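You operate a simulated robot arm through the tools that you are given. There is no shell and no other tool.

You run a simulated robot arm. Do the job below in one go: nothing can be reset, and whatever is moved stays where it is left.

## Task
Put things in order on the top of the spares trolley. At the end: one of the springs from the top of the spares trolley is in the deck of the blue trolley; the clear cup stands where the grey steel mount (marked "No 5") stood; the white holder (marked "No 1") from the top of the spares trolley stands where the clear cup stood; the grey steel mount from the top of the spares trolley is on the beige liner box (marked "LINERS"); whatever was shut is shut again. Leave all else as you found it, and nothing knocked over.

It is judged by the outcome, as a careful person would: the job done as asked, and still so three seconds after it is handed in. It fails if anything else is knocked over, pushed out of place, dropped, spilled or broken.

## Robot
A 7-joint arm with a two-finger gripper, fixed in place. Base frame: the origin is on the floor under the middle of its stand, x ahead of it, y to its left, z up; the work surface is at about z = 800. Readings come in mm, degrees, newtons and seconds.
With the tool pointing down near the work surface it reaches from about 340 to 720 mm from the base axis. Its first joint turns from -66.0 to 66.0 degrees. Payload 2.45 kg.
The tool frame sits at the grasp point between the pads (the TCP): z along the fingers, y along the line on which they close. The tips reach 26 mm beyond it. The gripper opens to 96 mm; its body begins 69 mm behind the TCP.
Orientation is that of the tool frame in the base frame, as a unit quaternion [x, y, z, w]. With the fingers straight down and closing along the base's y, the tool's x points along the base's -x, its y along +y and its z along -z.

## Interface
- The arm moves only by the tool servo_tool. Its argument "deltas" is a list of rows, each an object of numbers (a shift or turn left out is 0, a gripper value left out holds the last): "x", "y", "z": the shift along the base's x, y, z in m; "wx", "wy", "wz": the turn, a rotation vector about the base's x, y, z in degrees; "hand": the opening, from 0 (shut) to 1 (fully open). In form: [{"x": .., "y": .., "z": .., "wx": .., "wy": .., "wz": .., "hand": ..}, ...]. A call has 1 to 20 rows; each row shifts and turns the commanded pose from where the row before left it. A row lasts 0.2 s, in which the tool goes at most 50 mm and 8.6 degrees; a call with a longer step from one row to the next is refused whole, and so is a gripper value outside its range. A pose out of reach is approached as far as the arm can. The call stops where the force on the tool passes 40 N (or 10 N more than at its start, if that is more) or the arm is blocked; 0.2 s more then pass. Each finger travels about 50 mm/s and halts on what it meets, pressing with about 32 N; the grip force reading is that of the motor and also rises with nothing between the fingers. The clock runs only during rows and for 0.2 s after the last one: add rows that do not move to give the fingers time. It gives the time, the measured TCP pose, the force on the tool (base axes), the opening and the grip force at its end, in the units of the frame above (readings bear some noise), with the torque about the TCP (base axes, N m) and any sound that the robot's microphone picked up.
- Cameras (640 x 400 px; columns grow to the right, rows downward): "scene" is fixed at [169.8, -413.4, 1399.4]; the picture's right is [0.60, -0.80, 0.00], its down [-0.63, -0.48, -0.61] and it looks along [0.49, 0.37, -0.79] (base axes); focal length 260 px, centre (320, 200). "wrist" rides on the gripper at [82, 3, -98] in the tool frame; the picture's right is [-0.04, 1.00, 0.00], its down [-0.73, -0.03, -0.68] and it looks along [-0.68, -0.03, 0.73] (tool axes); focal length 256 px, centre (320, 200). There is no depth. A picture from a camera that has moved, and an enlarged one, comes with that camera's place and axes in the base frame and with its lens.
- camera(camera): a new picture of that camera. It takes no simulated time.
- close_up(camera, box): a new picture of the part [left, top, right, bottom] of that camera's present view, enlarged. It takes no simulated time.
- job_done(): hands the job in; it is judged then, once.

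Nothing tells you positions but the pictures and the camera data. Unless the task says otherwise, let go and move clear before handing in.

The tools are called as a command line: name --argument value ..., lists and objects as JSON in quotes. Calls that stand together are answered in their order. servo_tool: Moves the arm, as the interface text tells. Its arguments: {"type":"object","properties":{"deltas":{"type":"array"}},"required":["deltas"]} The other tools are called the same way: camera (camera) takes a picture; close_up (camera, box) takes an enlarged picture of a part of a camera's view; job_done () hands the job in.

At the start:

```text
t: 0.0
ee_pos: [346.6, -16.5, 1130.3]
tool_rot: [0.0, 1.0, 0.0, 0.0]
ft_force: [0.5, -0.4, 0.4]
torque: [0.02, 0.0, 0.03]
opening: 96.0
gripper_force: 0.1
```

scene: 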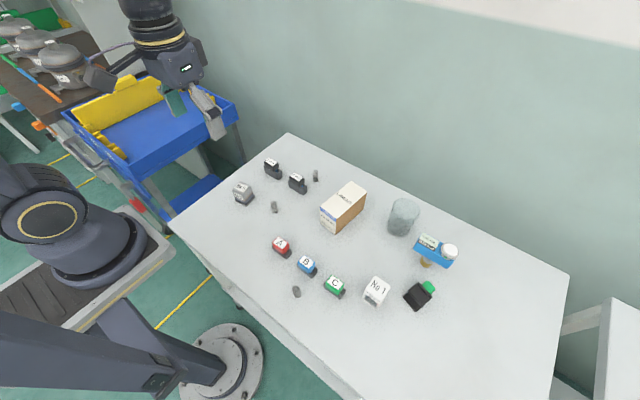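
wrist: 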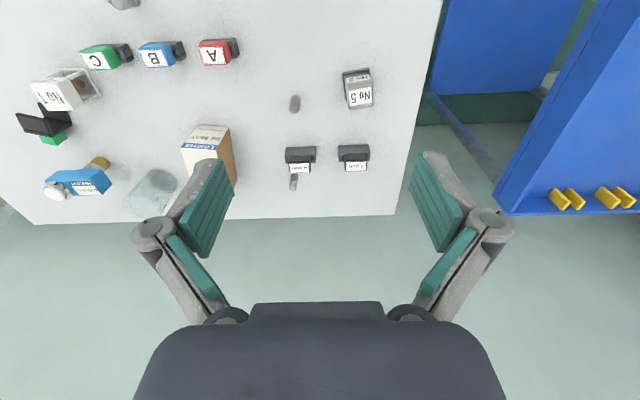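

I see the trolley top with mounts, a beige box, a clear cup, a white holder and three small grey springs, with the blue trolley to the arm's left. I'll look closer before moving.

close_up --camera "scene" --box '[220, 140, 380, 240]'

close_up --camera "scene" --box '[260, 220, 420, 320]'

close_up --camera "scene" --box '[350, 180, 510, 320]'

close_up --camera "scene" --box '[40, 60, 260, 220]'

close_up --camera "wrist" --box '[0, 0, 320, 240]'

close_up --camera "wrist" --box '[260, 40, 420, 220]'

```text
4.00 times, centred on (300, 190) of scene
camera zoom: at [169.8, -413.4, 1399.4], right [0.6, -0.8, 0.0], down [-0.63, -0.48, -0.61], along [0.49, 0.37, -0.79], focal length 1039 px, centre (400, 240)
```

zoom: 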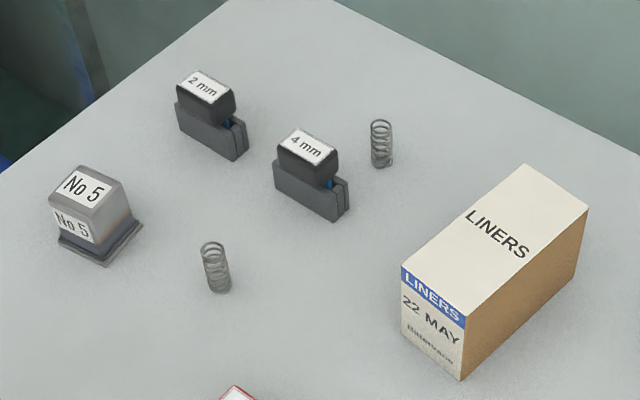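

```text
4.00 times, centred on (340, 270) of scene
camera zoom: at [169.8, -413.4, 1399.4], right [0.6, -0.8, 0.0], down [-0.63, -0.48, -0.61], along [0.49, 0.37, -0.79], focal length 1039 px, centre (240, -80)
```

zoom: 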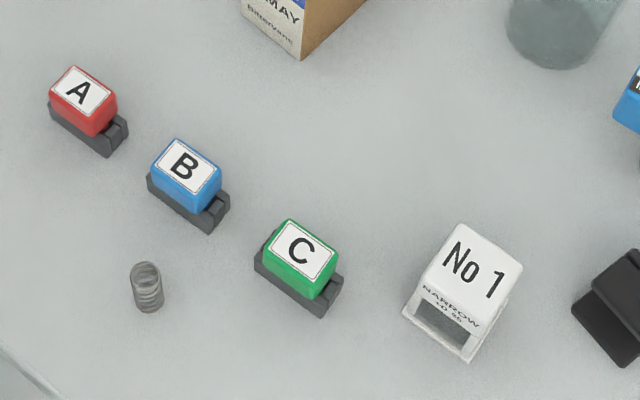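

```text
2.86 times, centred on (430, 250) of scene
camera zoom: at [169.8, -413.4, 1399.4], right [0.6, -0.8, 0.0], down [-0.63, -0.48, -0.61], along [0.49, 0.37, -0.79], focal length 742 px, centre (6, 57)
```

zoom: 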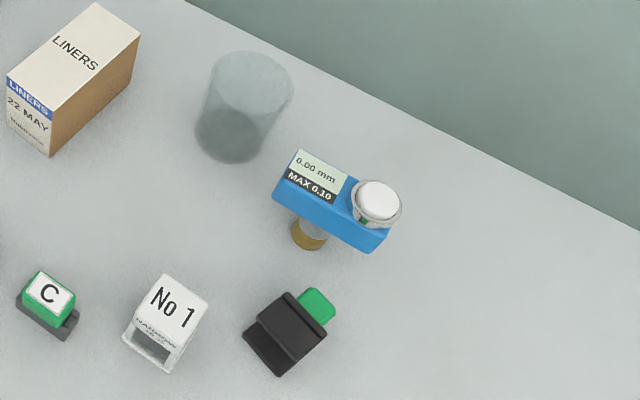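

```text
2.50 times, centred on (150, 140) of scene
camera zoom: at [169.8, -413.4, 1399.4], right [0.6, -0.8, 0.0], down [-0.63, -0.48, -0.61], along [0.49, 0.37, -0.79], focal length 650 px, centre (745, 350)
```

zoom: 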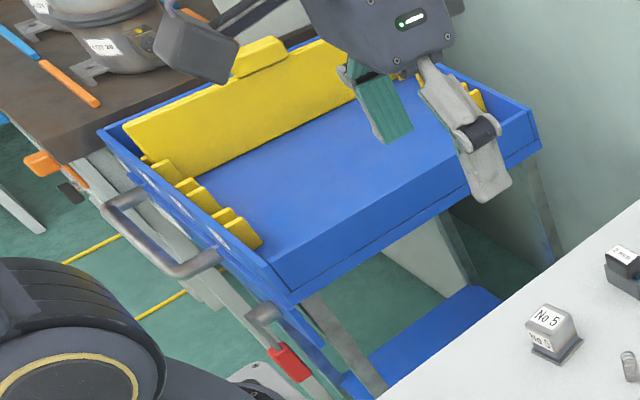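

```text
1.67 times, centred on (160, 120) of wrist
camera zoom: at [265.6, -12.2, 1228.3], right [0.04, 1.0, 0.0], down [0.73, -0.03, 0.68], along [0.68, -0.03, -0.73], focal length 427 px, centre (587, 333)
```

zoom: 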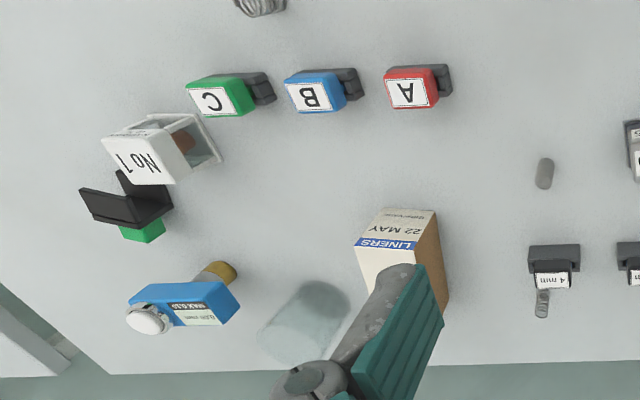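

```text
2.22 times, centred on (340, 130) of wrist
camera zoom: at [265.6, -12.2, 1228.3], right [0.04, 1.0, 0.0], down [0.73, -0.03, 0.68], along [0.68, -0.03, -0.73], focal length 569 px, centre (276, 356)
```

zoom: 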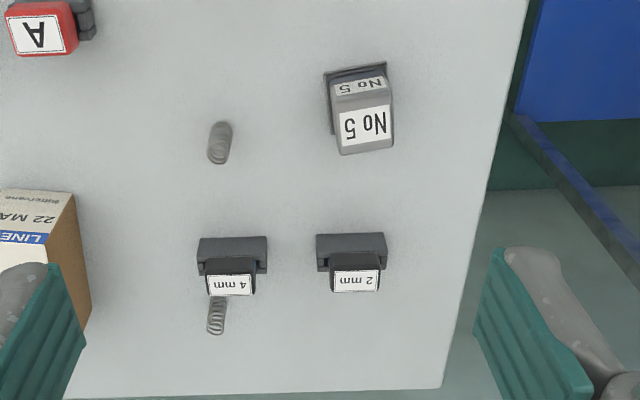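

The layout is clear. I'll look more closely at the white holder (it may hold something), the cup (it may contain something) and the box.

close_up --camera "scene" --box '[355, 265, 403, 310]'

close_up --camera "scene" --box '[380, 190, 428, 245]'

close_up --camera "wrist" --box '[10, 50, 130, 150]'

close_up --camera "scene" --box '[225, 175, 265, 210]'

close_up --camera "wrist" --box '[330, 55, 390, 120]'

```text
8.89 times, centred on (379, 288) of scene
camera zoom: at [169.8, -413.4, 1399.4], right [0.6, -0.8, 0.0], down [-0.63, -0.48, -0.61], along [0.49, 0.37, -0.79], focal length 2310 px, centre (-204, -578)
```

zoom: 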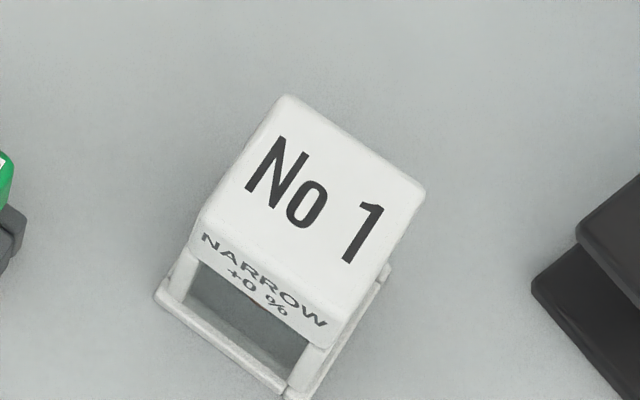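

```text
7.27 times, centred on (404, 218) of scene
camera zoom: at [169.8, -413.4, 1399.4], right [0.6, -0.8, 0.0], down [-0.63, -0.48, -0.61], along [0.49, 0.37, -0.79], focal length 1890 px, centre (-291, 73)
```

zoom: 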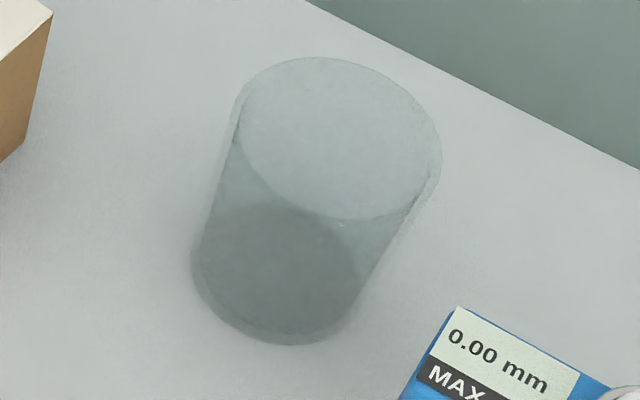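

```text
4.00 times, centred on (70, 100) of wrist
camera zoom: at [265.6, -12.2, 1228.3], right [0.04, 1.0, 0.0], down [0.73, -0.03, 0.68], along [0.68, -0.03, -0.73], focal length 1024 px, centre (1320, 600)
```

zoom: 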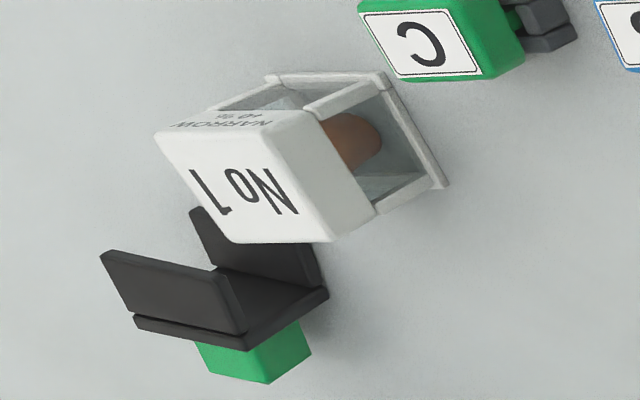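

```text
11.43 times, centred on (245, 192) of scene
camera zoom: at [169.8, -413.4, 1399.4], right [0.6, -0.8, 0.0], down [-0.63, -0.48, -0.61], along [0.49, 0.37, -0.79], focal length 2970 px, centre (1177, 286)
```

zoom: 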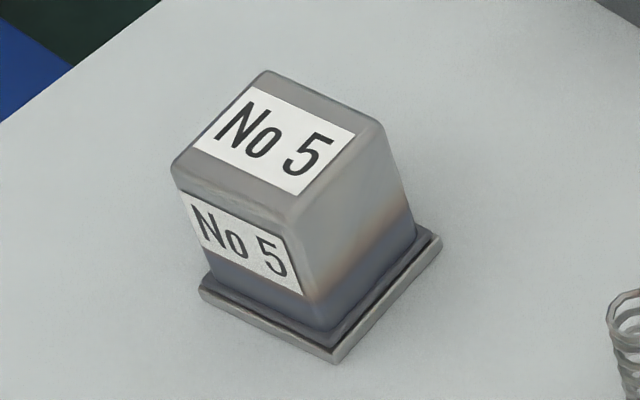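

```text
6.15 times, centred on (360, 88) of wrist
camera zoom: at [265.6, -12.2, 1228.3], right [0.04, 1.0, 0.0], down [0.73, -0.03, 0.68], along [0.68, -0.03, -0.73], focal length 1575 px, centre (74, 892)
```

zoom: 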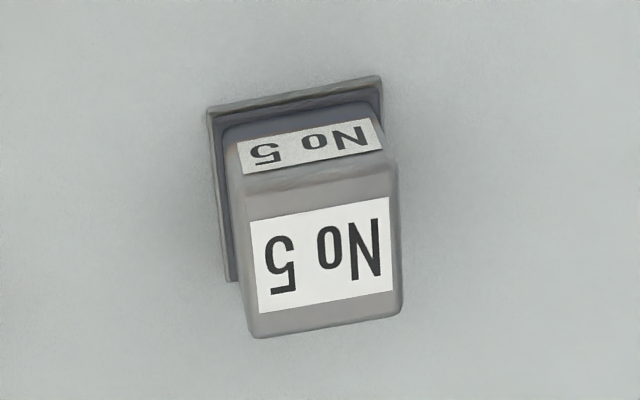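

From the scene view I place the mount near (413, 44), the box top centred near (533, -218) at z≈875, the cup near (590, -361) and the holder near (392, -399). First I'll hover over the mount to refine its position.

servo_tool --deltas '[{"x": 0.0134, "y": 0.0122, "z": -0.04, "wz": 1.6, "hand": 0.8}, {"x": 0.0134, "y": 0.0122, "z": -0.04, "wz": 1.6}, {"x": 0.0134, "y": 0.0122, "z": -0.04, "wz": 1.6}, {"x": 0.0134, "y": 0.0122, "z": -0.04, "wz": 1.6}, {"x": 0.0134, "y": 0.0122, "z": -0.04, "wz": 1.6}, {}]'

camera --camera "wrist"

camera --camera "scene"

```text
t: 1.4
ee_pos: [414.3, 46.1, 927.6]
tool_rot: [-0.07, 0.998, 0.0, 0.001]
ft_force: [1.1, -0.9, -0.3]
torque: [0.0, 0.02, -0.02]
opening: 76.9
gripper_force: 0.0
```

```text
taken
camera wrist: at [332.7, 38.1, 1026.9], right [-0.1, 0.99, 0.0], down [0.73, 0.07, 0.68], along [0.68, 0.07, -0.73], focal length 256 px, centre (320, 200)
```

wrist: 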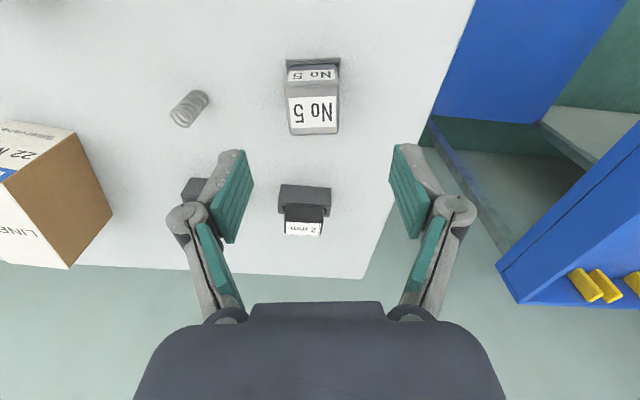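

```text
taken
```

scene: 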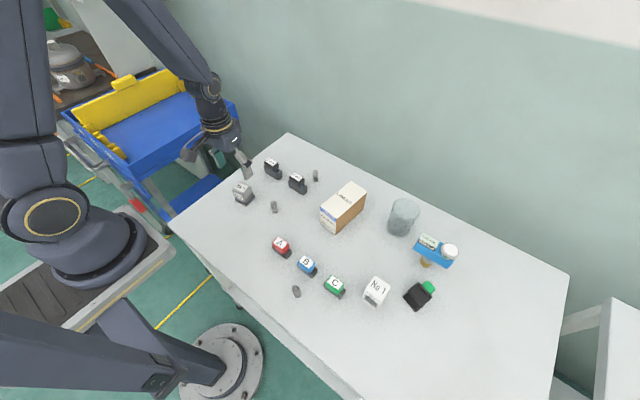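

The mount is centred near (413.5, 42) with its top at z≈848, aligned with the fingers. I'll go down with the tips just above its base plate and close.

servo_tool --deltas '[{"x": -0.0008, "y": -0.004, "z": -0.03}, {"z": -0.03}, {"z": -0.02}, {"z": -0.009}, {}, {"hand": 0.0}, {}, {}, {}, {}]'

camera --camera "wrist"

close_up --camera "scene" --box '[190, 130, 300, 220]'

```text
t: 3.6
ee_pos: [412.1, 40.1, 839.7]
tool_rot: [-0.069, 0.998, 0.001, 0.001]
ft_force: [-0.7, -0.6, 0.0]
torque: [-0.01, -0.02, -0.01]
opening: 37.4
gripper_force: 31.8
```

```text
taken
camera wrist: at [331.9, 33.4, 938.7], right [-0.1, 0.99, 0.0], down [0.73, 0.07, 0.68], along [0.68, 0.07, -0.73], focal length 256 px, centre (320, 200)
```

wrist: 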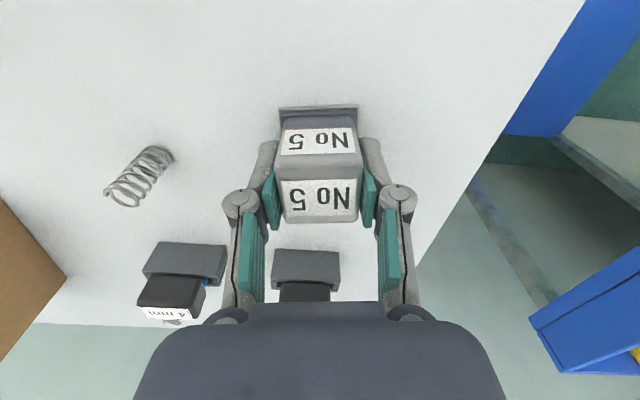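

```text
4.44 times, centred on (245, 175) of scene
camera zoom: at [169.8, -413.4, 1399.4], right [0.6, -0.8, 0.0], down [-0.63, -0.48, -0.61], along [0.49, 0.37, -0.79], focal length 1155 px, centre (653, 311)
```

zoom: 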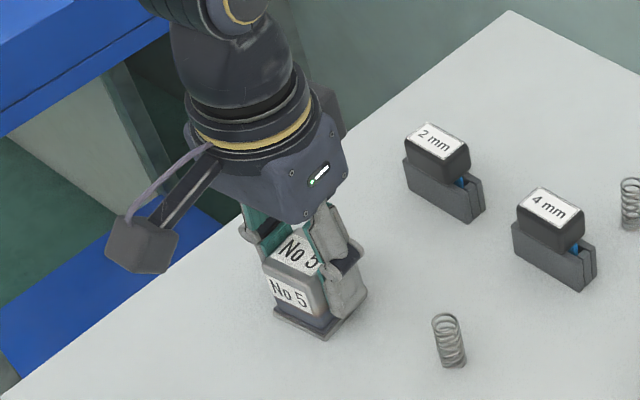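

The mount is held (37 mm wide). I'll lift it straight up and check.

servo_tool --deltas '[{"z": 0.005}, {"z": 0.01}, {"z": 0.03}, {"z": 0.04}, {"z": 0.04}, {"z": 0.03}, {}]'

camera --camera "wrist"

camera --camera "scene"

```text
t: 5.2
ee_pos: [412.6, 41.5, 996.1]
tool_rot: [-0.07, 0.998, 0.001, 0.0]
ft_force: [0.3, -1.0, -0.5]
torque: [0.0, -0.02, -0.02]
opening: 0.1
gripper_force: 28.5
```

```text
taken
camera wrist: at [331.7, 33.9, 1094.8], right [-0.1, 1.0, 0.0], down [0.73, 0.07, 0.68], along [0.68, 0.07, -0.73], focal length 256 px, centre (320, 200)
```

wrist: 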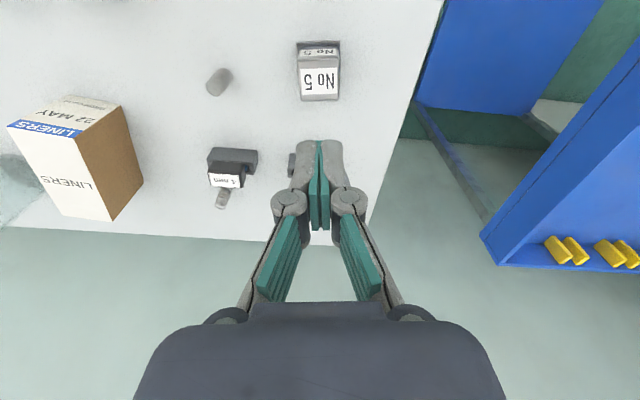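

```text
taken
```

scene: 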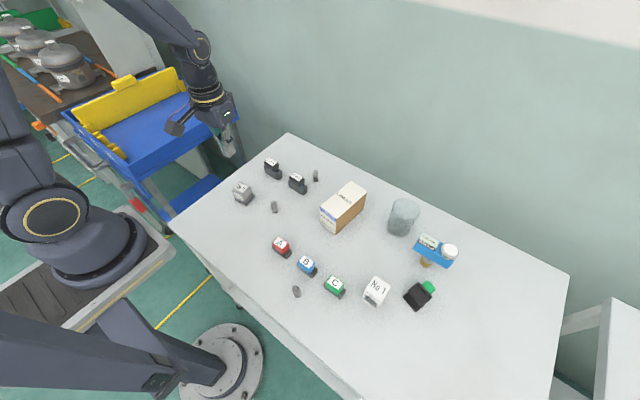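

The mount slipped out and is still standing in its place, so the grip ran off the darker or tapered lower body. I'll open and look at it closely before trying another grip.

servo_tool --deltas '[{"z": -0.01, "hand": 0.7}, {"x": -0.03, "z": -0.03}, {"x": -0.03, "z": -0.03}, {}]'

close_up --camera "wrist" --box '[260, 20, 380, 130]'

close_up --camera "scene" --box '[228, 175, 258, 210]'

camera --camera "wrist"

```text
t: 6.2
ee_pos: [352.4, 42.8, 923.9]
tool_rot: [-0.069, 0.998, 0.0, -0.001]
ft_force: [-0.9, 0.3, 0.9]
torque: [0.01, -0.02, -0.02]
opening: 67.2
gripper_force: 0.0
```

```text
3.64 times, centred on (320, 75) of wrist
camera zoom: at [271.7, 34.6, 1022.9], right [-0.1, 1.0, 0.0], down [0.73, 0.07, 0.68], along [0.68, 0.07, -0.73], focal length 931 px, centre (320, 654)
```

zoom: 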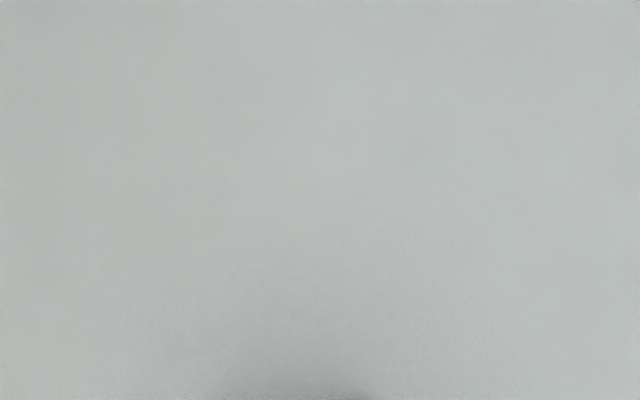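

```text
11.43 times, centred on (243, 192) of scene
camera zoom: at [169.8, -413.4, 1399.4], right [0.6, -0.8, 0.0], down [-0.63, -0.48, -0.61], along [0.49, 0.37, -0.79], focal length 2970 px, centre (1200, 286)
```

zoom: 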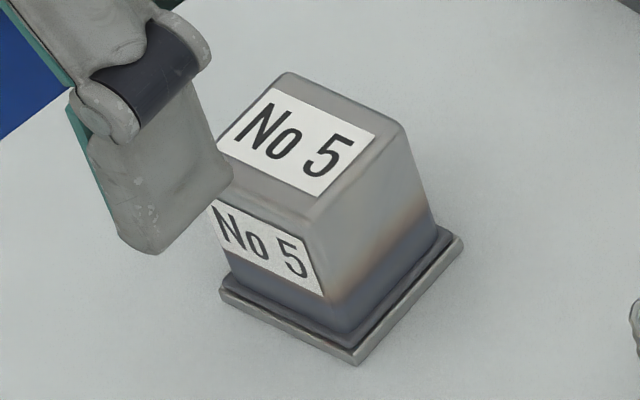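

```text
taken
camera wrist: at [271.7, 34.6, 1022.9], right [-0.1, 1.0, 0.0], down [0.73, 0.07, 0.68], along [0.68, 0.07, -0.73], focal length 256 px, centre (320, 200)
```

wrist: 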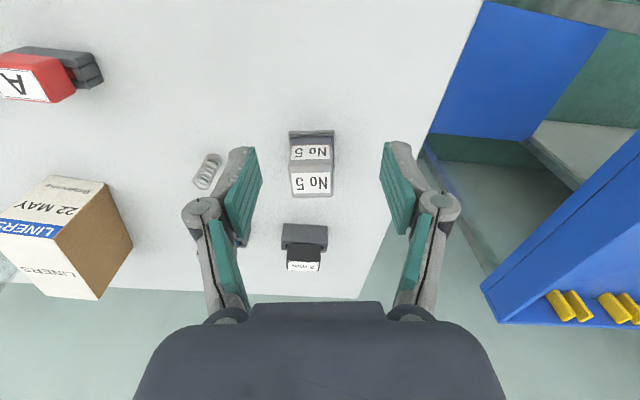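

The mount hasn't moved. I'll grip it again, higher on the clean grey part, and lift in tiny steps while watching the force.

servo_tool --deltas '[{"x": 0.03, "y": -0.0005}, {"x": 0.0305, "y": -0.0005}, {"z": -0.03}, {"z": -0.03}, {"z": -0.016}, {}, {"hand": 0.0}, {}, {}, {}, {}]'

close_up --camera "scene" --box '[215, 160, 275, 220]'

close_up --camera "wrist" --box '[230, 80, 410, 260]'

```text
t: 8.6
ee_pos: [413.7, 39.8, 850.0]
tool_rot: [-0.07, 0.998, 0.0, 0.0]
ft_force: [0.2, -0.4, 0.7]
torque: [0.01, 0.01, -0.01]
opening: 37.6
gripper_force: 32.1
```

```text
6.67 times, centred on (245, 190) of scene
camera zoom: at [169.8, -413.4, 1399.4], right [0.6, -0.8, 0.0], down [-0.63, -0.48, -0.61], along [0.49, 0.37, -0.79], focal length 1732 px, centre (820, 267)
```

zoom: 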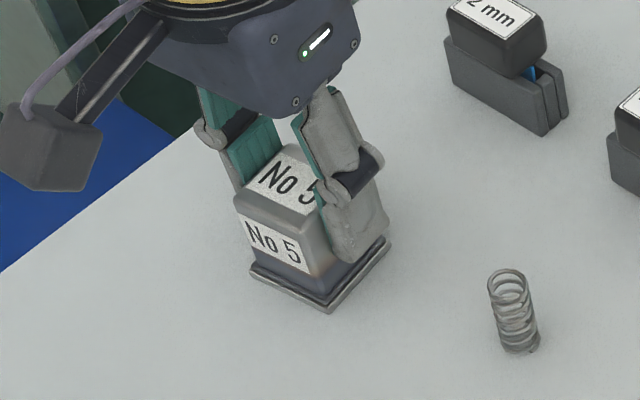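

```text
2.22 times, centred on (320, 170) of wrist
camera zoom: at [332.8, 32.5, 948.6], right [-0.1, 1.0, 0.0], down [0.73, 0.07, 0.68], along [0.68, 0.07, -0.73], focal length 569 px, centre (320, 267)
```

zoom: 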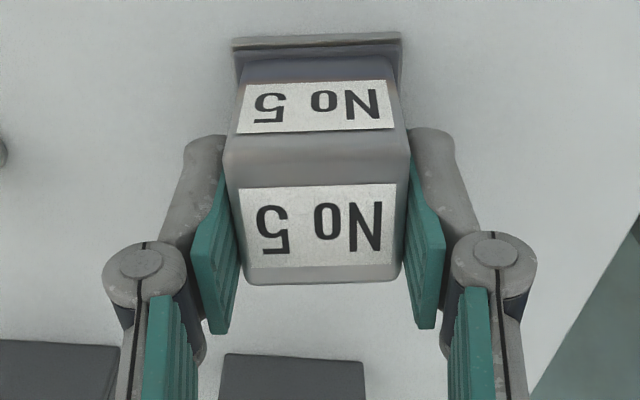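

The width is the same higher up (37.6 mm), so the body isn't tapered. I'll lift 2 mm and read the force.

servo_tool --deltas '[{"z": 0.002}, {}]'

```text
t: 9.2
ee_pos: [413.1, 39.6, 851.7]
tool_rot: [-0.07, 0.998, 0.001, 0.0]
ft_force: [0.7, -0.4, -0.9]
torque: [-0.02, -0.02, 0.03]
opening: 37.4
gripper_force: 32.5
```

servo_tool --deltas '[{"z": 0.003}, {}]'

close_up --camera "scene" --box '[215, 160, 275, 220]'

```text
t: 9.8
ee_pos: [412.9, 39.6, 854.2]
tool_rot: [-0.07, 0.998, 0.0, 0.0]
ft_force: [-0.5, -0.1, -3.0]
torque: [-0.02, -0.02, -0.01]
opening: 37.6
gripper_force: 32.0
```

```text
6.67 times, centred on (245, 190) of scene
camera zoom: at [169.8, -413.4, 1399.4], right [0.6, -0.8, 0.0], down [-0.63, -0.48, -0.61], along [0.49, 0.37, -0.79], focal length 1732 px, centre (820, 267)
```

zoom: 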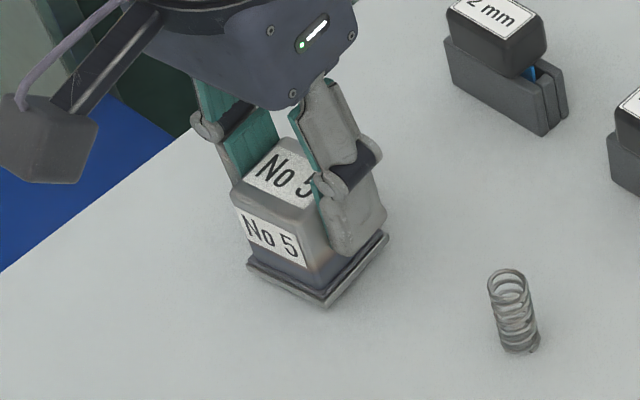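

The mount has risen with the fingers this time, with about 3 N of load. I'll keep lifting gently.

servo_tool --deltas '[{"z": 0.005}, {"z": 0.005}, {"z": 0.008}, {"z": 0.01}, {"z": 0.01}, {}]'

close_up --camera "scene" --box '[215, 150, 275, 210]'

camera --camera "wrist"

```text
t: 11.2
ee_pos: [414.0, 39.8, 892.7]
tool_rot: [-0.069, 0.998, -0.001, 0.0]
ft_force: [0.1, -0.3, -3.0]
torque: [0.01, -0.01, -0.01]
opening: 37.2
gripper_force: 31.3
```

```text
6.67 times, centred on (245, 180) of scene
camera zoom: at [169.8, -413.4, 1399.4], right [0.6, -0.8, 0.0], down [-0.63, -0.48, -0.61], along [0.49, 0.37, -0.79], focal length 1732 px, centre (820, 333)
```

zoom: 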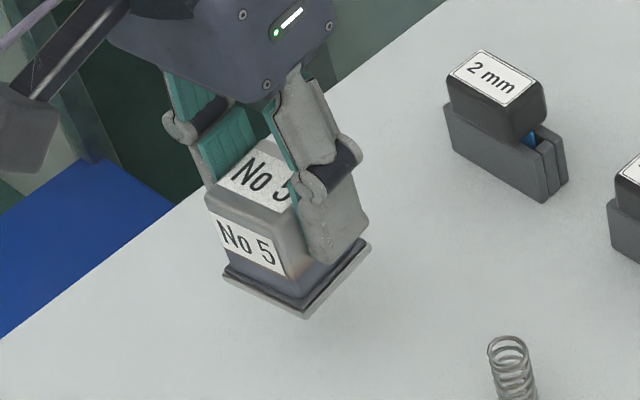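

```text
taken
camera wrist: at [332.7, 32.4, 991.2], right [-0.1, 0.99, 0.0], down [0.73, 0.07, 0.68], along [0.68, 0.07, -0.73], focal length 256 px, centre (320, 200)
```

wrist: 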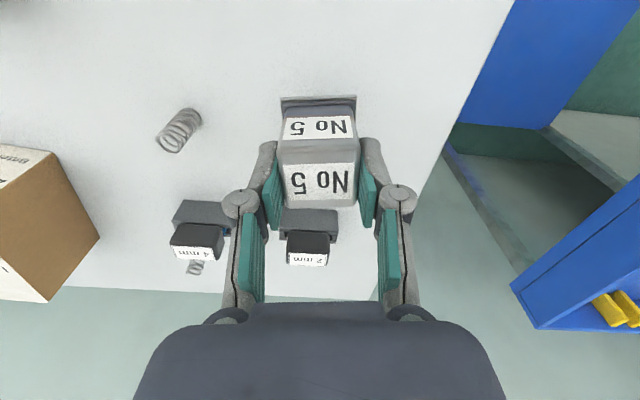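

It holds with a 3 N load. I'll raise it, carry it gently over the box and turn it to line up with the box.

servo_tool --deltas '[{"z": 0.015}, {"z": 0.025}, {"z": 0.025}, {"z": 0.02}, {"x": 0.005, "y": -0.01, "wz": -1.0}, {"x": 0.01, "y": -0.02, "wz": -1.5}, {"x": 0.01, "y": -0.0228, "wz": -1.5}, {"x": 0.01, "y": -0.0228, "wz": -1.5}, {"x": 0.01, "y": -0.0228, "wz": -1.5}, {"x": 0.01, "y": -0.0228, "wz": -1.5}, {"x": 0.01, "y": -0.0228, "wz": -1.5}, {"x": 0.01, "y": -0.0228, "wz": -1.5}, {"x": 0.01, "y": -0.0228, "wz": -1.5}, {"x": 0.01, "y": -0.0228, "wz": -1.5}, {"x": 0.01, "y": -0.0228, "wz": -1.5}, {"x": 0.005, "y": -0.01}, {"x": 0.005, "y": -0.01}, {"x": 0.005, "y": -0.006}, {}]'

camera --camera "wrist"

camera --camera "scene"

```text
t: 15.2
ee_pos: [534.2, -221.2, 976.9]
tool_rot: [0.07, 0.998, 0.0, 0.0]
ft_force: [0.0, 0.3, -3.4]
torque: [0.01, 0.0, -0.02]
opening: 37.3
gripper_force: 32.2
```

```text
taken
camera wrist: at [453.7, -206.0, 1076.1], right [0.18, 0.98, 0.0], down [0.72, -0.13, 0.68], along [0.67, -0.12, -0.73], focal length 256 px, centre (320, 200)
```

wrist: 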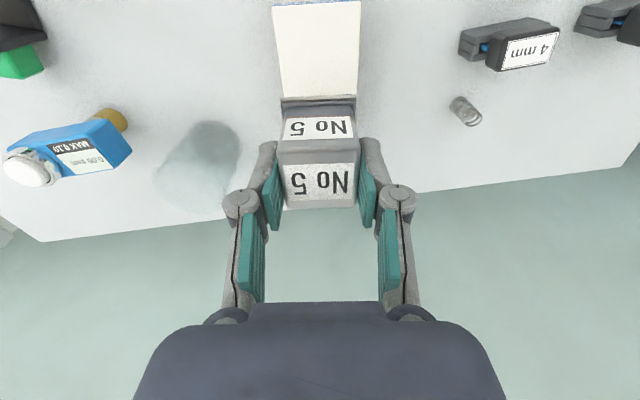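

```text
taken
```

scene: 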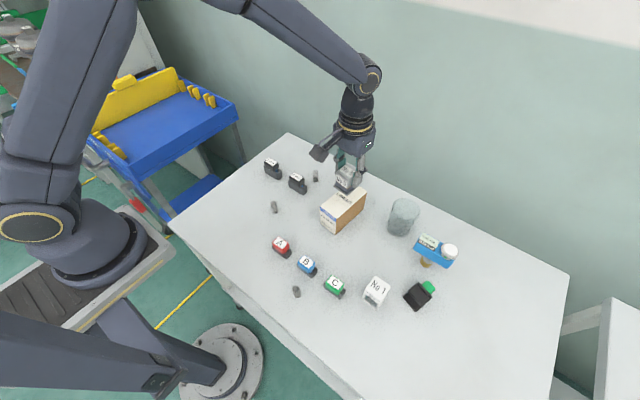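

The mount is over the middle of the box and lined up with it. I'll lower it most of the way, then creep down to contact.

servo_tool --deltas '[{"y": 0.001, "z": -0.01}, {"z": -0.015}, {"z": -0.01}, {"z": -0.006}, {}]'

close_up --camera "scene" --box '[305, 150, 385, 240]'

close_up --camera "wrist" --box '[240, 0, 400, 220]'

```text
t: 16.4
ee_pos: [533.3, -219.7, 936.8]
tool_rot: [0.07, 0.998, 0.001, 0.001]
ft_force: [0.1, 0.5, -2.1]
torque: [0.04, -0.08, -0.04]
opening: 37.4
gripper_force: 32.0
```

```text
4.44 times, centred on (345, 195) of scene
camera zoom: at [169.8, -413.5, 1399.4], right [0.6, -0.8, 0.0], down [-0.63, -0.48, -0.61], along [0.49, 0.37, -0.79], focal length 1155 px, centre (209, 222)
```

zoom: 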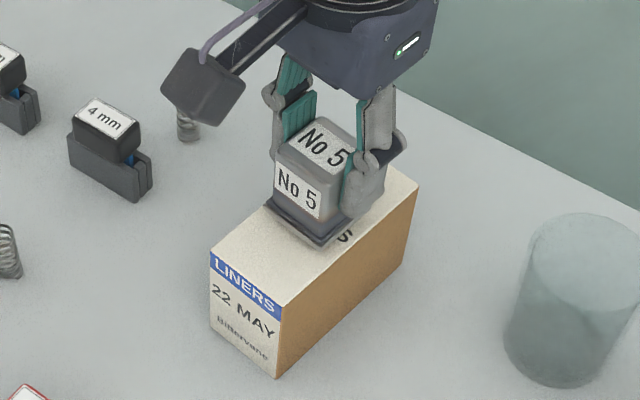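

```text
1.82 times, centred on (320, 110) of wrist
camera zoom: at [453.6, -204.9, 1034.9], right [0.18, 0.98, 0.0], down [0.72, -0.13, 0.68], along [0.67, -0.12, -0.73], focal length 465 px, centre (320, 364)
```

zoom: 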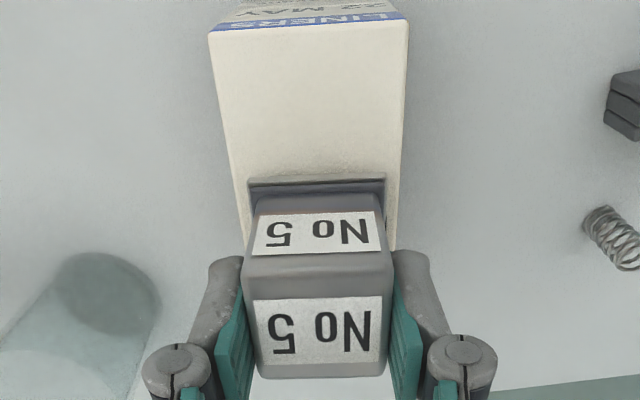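

It is close now. I'll creep down in small steps and watch the force.

servo_tool --deltas '[{"z": -0.003}, {}]'

servo_tool --deltas '[{"z": -0.003}, {}]'

servo_tool --deltas '[{"z": -0.002}, {}]'

```text
t: 17.0
ee_pos: [532.5, -220.1, 933.2]
tool_rot: [0.07, 0.998, 0.001, 0.0]
ft_force: [0.5, 0.0, -2.5]
torque: [0.04, 0.01, -0.02]
opening: 37.5
gripper_force: 32.5
```

```text
t: 17.6
ee_pos: [533.3, -221.0, 929.5]
tool_rot: [0.07, 0.998, -0.001, 0.0]
ft_force: [0.5, 0.2, -1.9]
torque: [0.02, 0.02, -0.01]
opening: 37.5
gripper_force: 31.9
```

```text
t: 18.2
ee_pos: [533.2, -221.0, 929.4]
tool_rot: [0.07, 0.998, 0.0, 0.001]
ft_force: [-2.6, 1.2, 17.7]
torque: [0.19, 0.48, 0.0]
opening: 37.5
gripper_force: 32.0
```

Contact at TCP z≈929: the mount is seated on the box. I'll ease the pressure and open the fingers gently.

servo_tool --deltas '[{"z": 0.0015}, {}]'

close_up --camera "scene" --box '[305, 150, 385, 240]'

```text
t: 18.8
ee_pos: [533.9, -220.5, 930.2]
tool_rot: [0.07, 0.998, -0.001, 0.001]
ft_force: [2.7, 0.3, 3.0]
torque: [-0.08, -0.05, -0.01]
opening: 37.4
gripper_force: 31.6
```

```text
4.44 times, centred on (345, 195) of scene
camera zoom: at [169.8, -413.4, 1399.4], right [0.6, -0.8, 0.0], down [-0.63, -0.48, -0.61], along [0.49, 0.37, -0.79], focal length 1155 px, centre (209, 222)
```

zoom: 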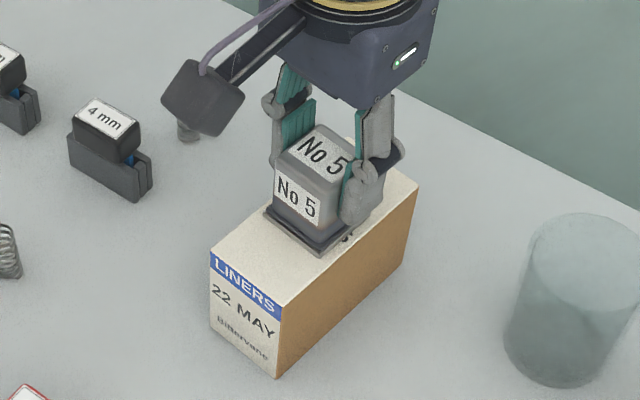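

servo_tool --deltas '[{"hand": 0.41}, {"hand": 0.45}, {"hand": 0.55}, {"hand": 0.65}, {}, {"z": 0.01}, {"z": 0.02}, {"z": 0.03}, {"z": 0.03}, {"z": 0.03}, {}]'

camera --camera "wrist"

close_up --camera "scene" --box '[305, 140, 465, 270]'

```text
t: 21.2
ee_pos: [532.1, -219.4, 1048.9]
tool_rot: [0.07, 0.998, 0.0, 0.0]
ft_force: [-0.3, 0.2, -1.1]
torque: [0.0, -0.02, 0.01]
opening: 62.2
gripper_force: 0.0
```

```text
taken
camera wrist: at [453.8, -204.9, 1148.8], right [0.18, 0.98, 0.0], down [0.72, -0.13, 0.68], along [0.67, -0.12, -0.73], focal length 256 px, centre (320, 200)
```

wrist: 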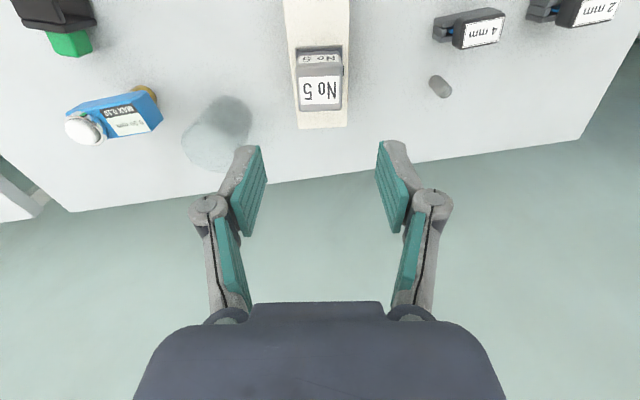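

```text
3.08 times, centred on (385, 205) of scene
camera zoom: at [169.8, -413.4, 1399.4], right [0.6, -0.8, 0.0], down [-0.63, -0.48, -0.61], along [0.49, 0.37, -0.79], focal length 800 px, centre (120, 185)
```

zoom: 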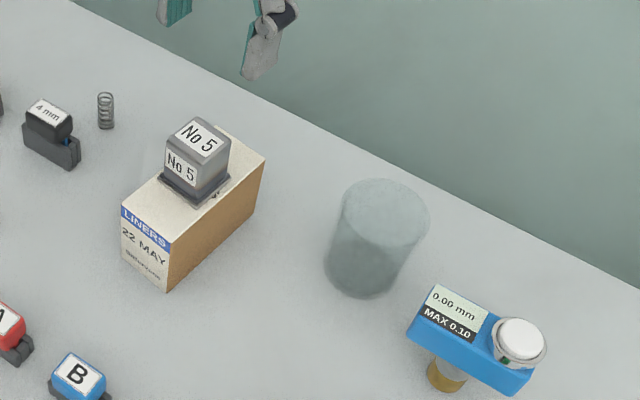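

The mount stands squarely on the box. Next is the cup; I'll move the wrist camera so the cup and its neighbour, the blue gauge, are both in view.

servo_tool --deltas '[{"x": -0.007, "y": -0.0218, "wz": 1.4, "hand": 1.0}, {"x": -0.007, "y": -0.0218, "wz": 1.4}, {"x": -0.007, "y": -0.0218, "wz": 1.4}, {"x": -0.007, "y": -0.0218, "wz": 1.4}, {"x": -0.007, "y": -0.0218, "wz": 1.4}, {"x": -0.007, "y": -0.0218, "wz": 1.0}, {}]'

camera --camera "wrist"

close_up --camera "wrist" --box '[200, 60, 400, 190]'

```text
t: 22.8
ee_pos: [492.3, -351.1, 1050.5]
tool_rot: [0.0, 1.0, 0.001, 0.0]
ft_force: [-0.5, 0.2, 0.4]
torque: [-0.01, 0.0, 0.0]
opening: 95.9
gripper_force: 0.1
```

```text
taken
camera wrist: at [410.4, -347.9, 1148.8], right [0.04, 1.0, 0.0], down [0.73, -0.03, 0.68], along [0.68, -0.03, -0.73], focal length 256 px, centre (320, 200)
```

wrist: 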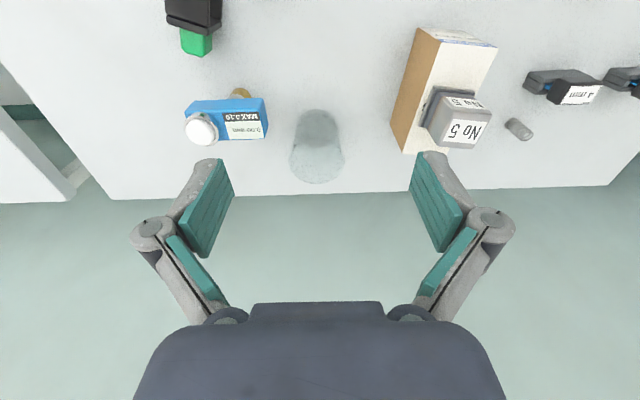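

```text
3.08 times, centred on (300, 125) of wrist
camera zoom: at [410.4, -347.9, 1148.8], right [0.04, 1.0, 0.0], down [0.73, -0.03, 0.68], along [0.68, -0.03, -0.73], focal length 788 px, centre (382, 431)
```

zoom: 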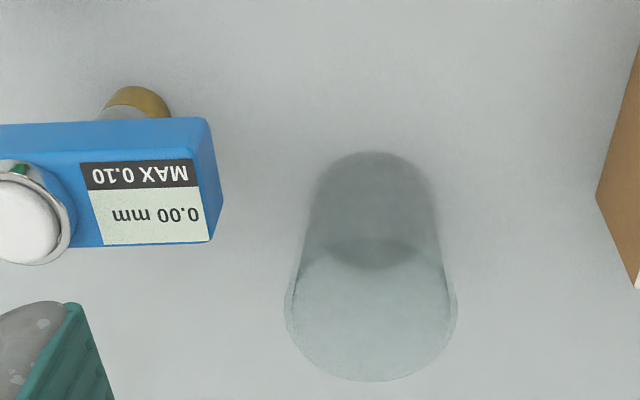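

The cup stands at about (590, -360), with its rim at z≈885 and about 68 mm across. The gauge's corner is near (556, -415), so I'll turn the gripper about 15° to keep its finger away from the gauge and hover above the cup.

servo_tool --deltas '[{"x": 0.0196, "y": -0.0018, "z": -0.018, "wz": 3}, {"x": 0.0196, "y": -0.0018, "z": -0.018, "wz": 3}, {"x": 0.0196, "y": -0.0018, "z": -0.018, "wz": 3}, {"x": 0.0196, "y": -0.0018, "z": -0.018, "wz": 3}, {"x": 0.0196, "y": -0.0018, "z": -0.018, "wz": 3}, {}, {}]'

camera --camera "wrist"

close_up --camera "scene" --box '[340, 120, 500, 270]'

```text
t: 24.4
ee_pos: [590.3, -360.9, 959.1]
tool_rot: [-0.131, 0.991, 0.0, 0.0]
ft_force: [0.4, -0.5, -0.6]
torque: [0.03, 0.01, 0.01]
opening: 96.3
gripper_force: 0.0
```

```text
taken
camera wrist: at [510.5, -377.4, 1058.3], right [-0.22, 0.98, 0.0], down [0.72, 0.16, 0.68], along [0.66, 0.15, -0.73], focal length 256 px, centre (320, 200)
```

wrist: 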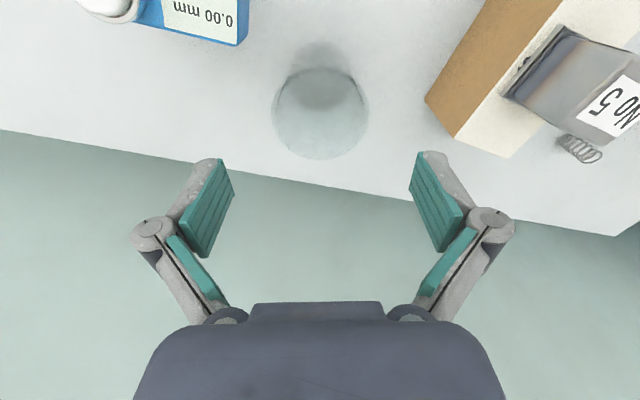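

```text
2.67 times, centred on (420, 195) of scene
camera zoom: at [169.8, -413.4, 1399.4], right [0.6, -0.8, 0.0], down [-0.63, -0.48, -0.61], along [0.49, 0.37, -0.79], focal length 693 px, centre (53, 213)
```

zoom: 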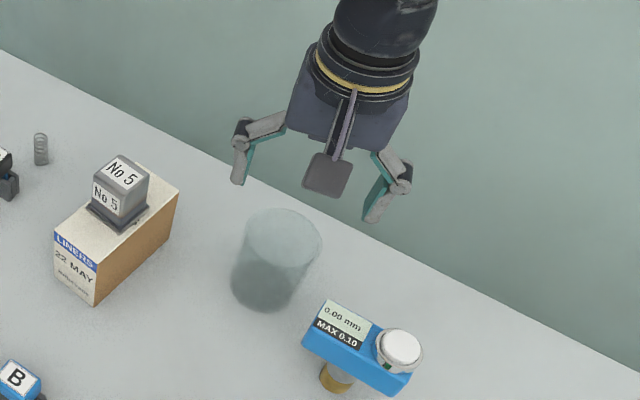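

The cup is centred between the fingers. I'll go down in two stages and check on the way.

servo_tool --deltas '[{"x": -0.001, "z": -0.03}, {"z": -0.02}, {}]'

camera --camera "wrist"

close_up --camera "scene" --box '[340, 130, 500, 280]'

```text
t: 25.2
ee_pos: [588.8, -359.6, 908.8]
tool_rot: [-0.13, 0.991, 0.0, 0.0]
ft_force: [-0.5, -0.2, -0.9]
torque: [0.0, 0.03, -0.02]
opening: 96.4
gripper_force: 0.1
```

```text
taken
camera wrist: at [509.8, -377.1, 1007.8], right [-0.22, 0.98, 0.0], down [0.72, 0.16, 0.68], along [0.66, 0.15, -0.73], focal length 256 px, centre (320, 200)
```

wrist: 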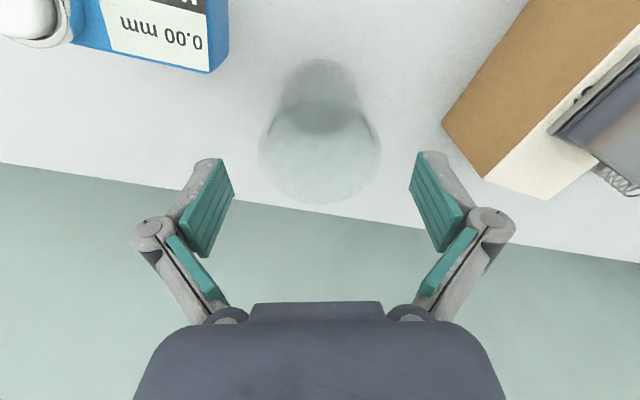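

```text
2.67 times, centred on (420, 205) of scene
camera zoom: at [169.8, -413.4, 1399.4], right [0.6, -0.8, 0.0], down [-0.63, -0.48, -0.61], along [0.49, 0.37, -0.79], focal length 693 px, centre (53, 187)
```

zoom: 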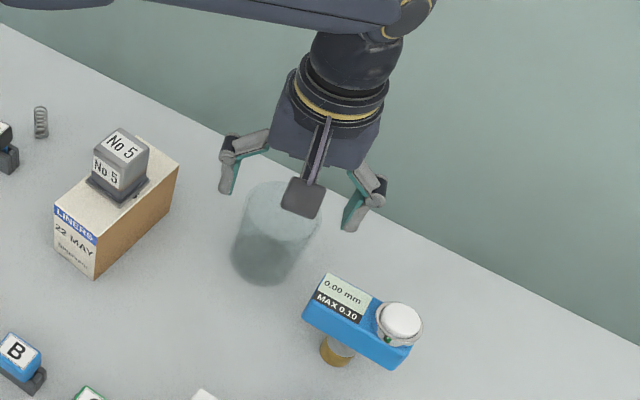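

Clearance to the gauge is good. I'll lower to mid-cup and close gently.

servo_tool --deltas '[{"z": -0.025}, {"z": -0.025}, {"z": -0.01}, {}, {"hand": 0.8}, {"hand": 0.74}, {"hand": 0.7}, {"hand": 0.67}, {}, {}]'

camera --camera "wrist"

close_up --camera "scene" --box '[340, 150, 500, 280]'

```text
t: 27.4
ee_pos: [588.6, -359.2, 850.4]
tool_rot: [-0.13, 0.991, -0.001, 0.0]
ft_force: [-0.8, 0.0, 3.3]
torque: [0.07, 0.06, -0.03]
opening: 65.4
gripper_force: 32.1
```

```text
taken
camera wrist: at [509.6, -377.5, 949.0], right [-0.22, 0.98, 0.0], down [0.72, 0.16, 0.68], along [0.66, 0.15, -0.73], focal length 256 px, centre (320, 200)
```

wrist: 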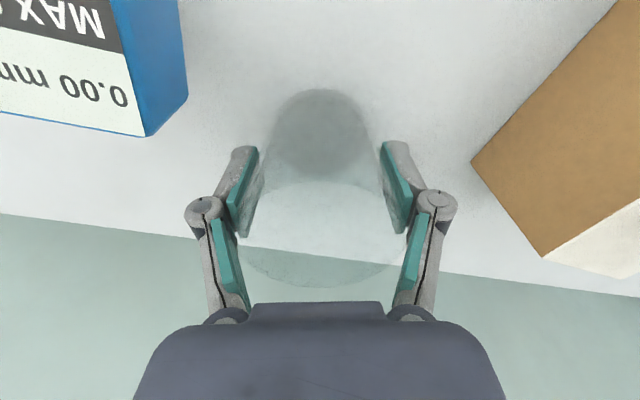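

```text
3.08 times, centred on (420, 215) of scene
camera zoom: at [169.7, -413.4, 1399.4], right [0.6, -0.8, 0.0], down [-0.63, -0.48, -0.61], along [0.49, 0.37, -0.79], focal length 800 px, centre (12, 154)
```

zoom: 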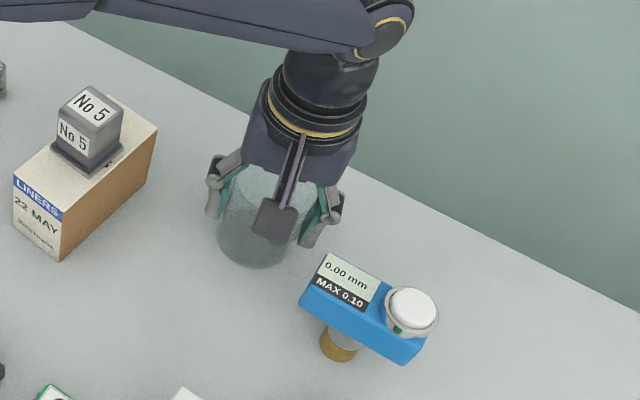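

The cup is held at about 65 mm. I'll lift slowly and check it isn't slipping.

servo_tool --deltas '[{"z": 0.002}, {"z": 0.003}, {"z": 0.005}, {"z": 0.005}, {}]'

close_up --camera "scene" --box '[340, 150, 500, 280]'

camera --camera "wrist"

```text
t: 28.6
ee_pos: [588.1, -360.7, 866.2]
tool_rot: [-0.131, 0.991, 0.0, -0.001]
ft_force: [0.2, 0.4, -0.3]
torque: [0.01, -0.03, 0.01]
opening: 65.5
gripper_force: 31.8
```

```text
3.08 times, centred on (420, 215) of scene
camera zoom: at [169.8, -413.4, 1399.4], right [0.6, -0.8, 0.0], down [-0.63, -0.48, -0.61], along [0.49, 0.37, -0.79], focal length 800 px, centre (12, 154)
```

zoom: 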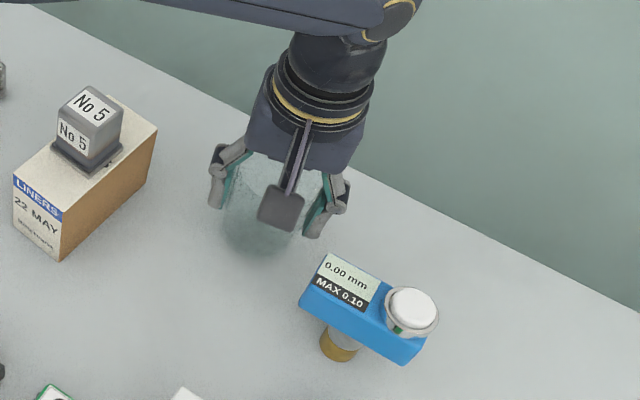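

```text
taken
camera wrist: at [509.3, -377.1, 963.8], right [-0.22, 0.98, 0.0], down [0.72, 0.16, 0.68], along [0.66, 0.15, -0.73], focal length 256 px, centre (320, 200)
```

wrist: 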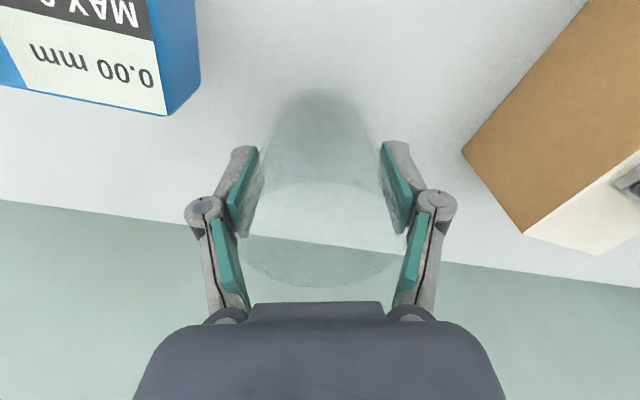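

The cup came up cleanly. I'll raise it well above the mount on the box, then carry it level to where the mount stood.

servo_tool --deltas '[{"z": 0.01}, {"z": 0.02}, {"z": 0.03}, {"z": 0.03}, {"z": 0.03}, {"z": 0.03}, {"z": 0.014}, {"x": -0.004, "y": 0.01}, {"x": -0.009, "y": 0.02}, {"x": -0.012, "y": 0.028}, {"x": -0.012, "y": 0.028}, {"x": -0.012, "y": 0.028}, {"x": -0.012, "y": 0.028}, {"x": -0.012, "y": 0.028}, {"x": -0.012, "y": 0.028}, {"x": -0.012, "y": 0.028}, {"x": -0.009, "y": 0.02}, {"x": -0.004, "y": 0.01}, {}]'

camera --camera "scene"

camera --camera "wrist"

```text
t: 32.6
ee_pos: [477.7, -102.9, 1028.4]
tool_rot: [-0.131, 0.991, 0.0, -0.001]
ft_force: [0.3, -0.1, -0.7]
torque: [0.02, -0.01, 0.0]
opening: 65.7
gripper_force: 3.8
```

```text
taken
```

scene: 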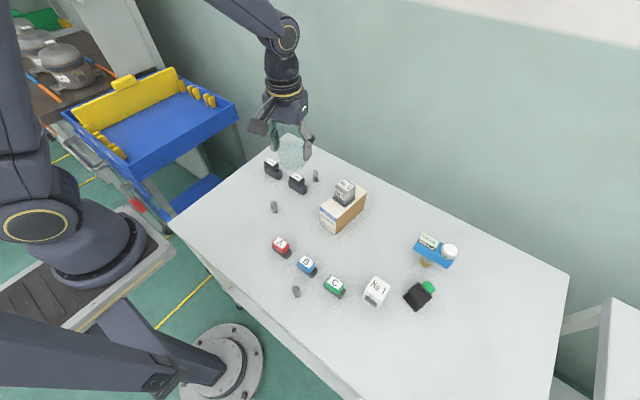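

```text
taken
camera wrist: at [398.4, -120.8, 1127.5], right [-0.22, 0.98, 0.0], down [0.72, 0.16, 0.68], along [0.66, 0.15, -0.73], focal length 256 px, centre (320, 200)
```

wrist: 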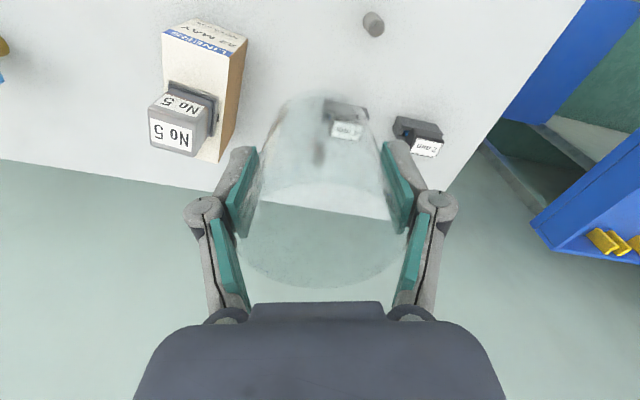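

The grip reading has fallen to 3.8 N, so I'll tighten the hold at once without moving.

servo_tool --deltas '[{"hand": 0.6}, {}]'

camera --camera "wrist"

```text
t: 33.2
ee_pos: [477.7, -103.2, 1028.5]
tool_rot: [-0.13, 0.991, -0.001, 0.001]
ft_force: [0.0, 0.1, -0.2]
torque: [-0.01, 0.01, -0.01]
opening: 65.3
gripper_force: 31.7
```

```text
taken
camera wrist: at [398.5, -121.0, 1127.5], right [-0.22, 0.98, 0.0], down [0.72, 0.16, 0.68], along [0.66, 0.15, -0.73], focal length 256 px, centre (320, 200)
```

wrist: 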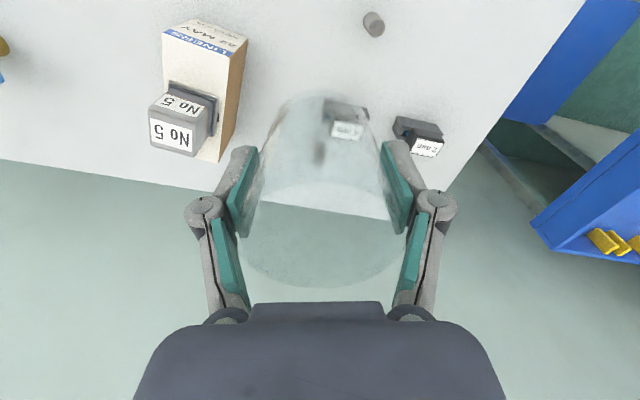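

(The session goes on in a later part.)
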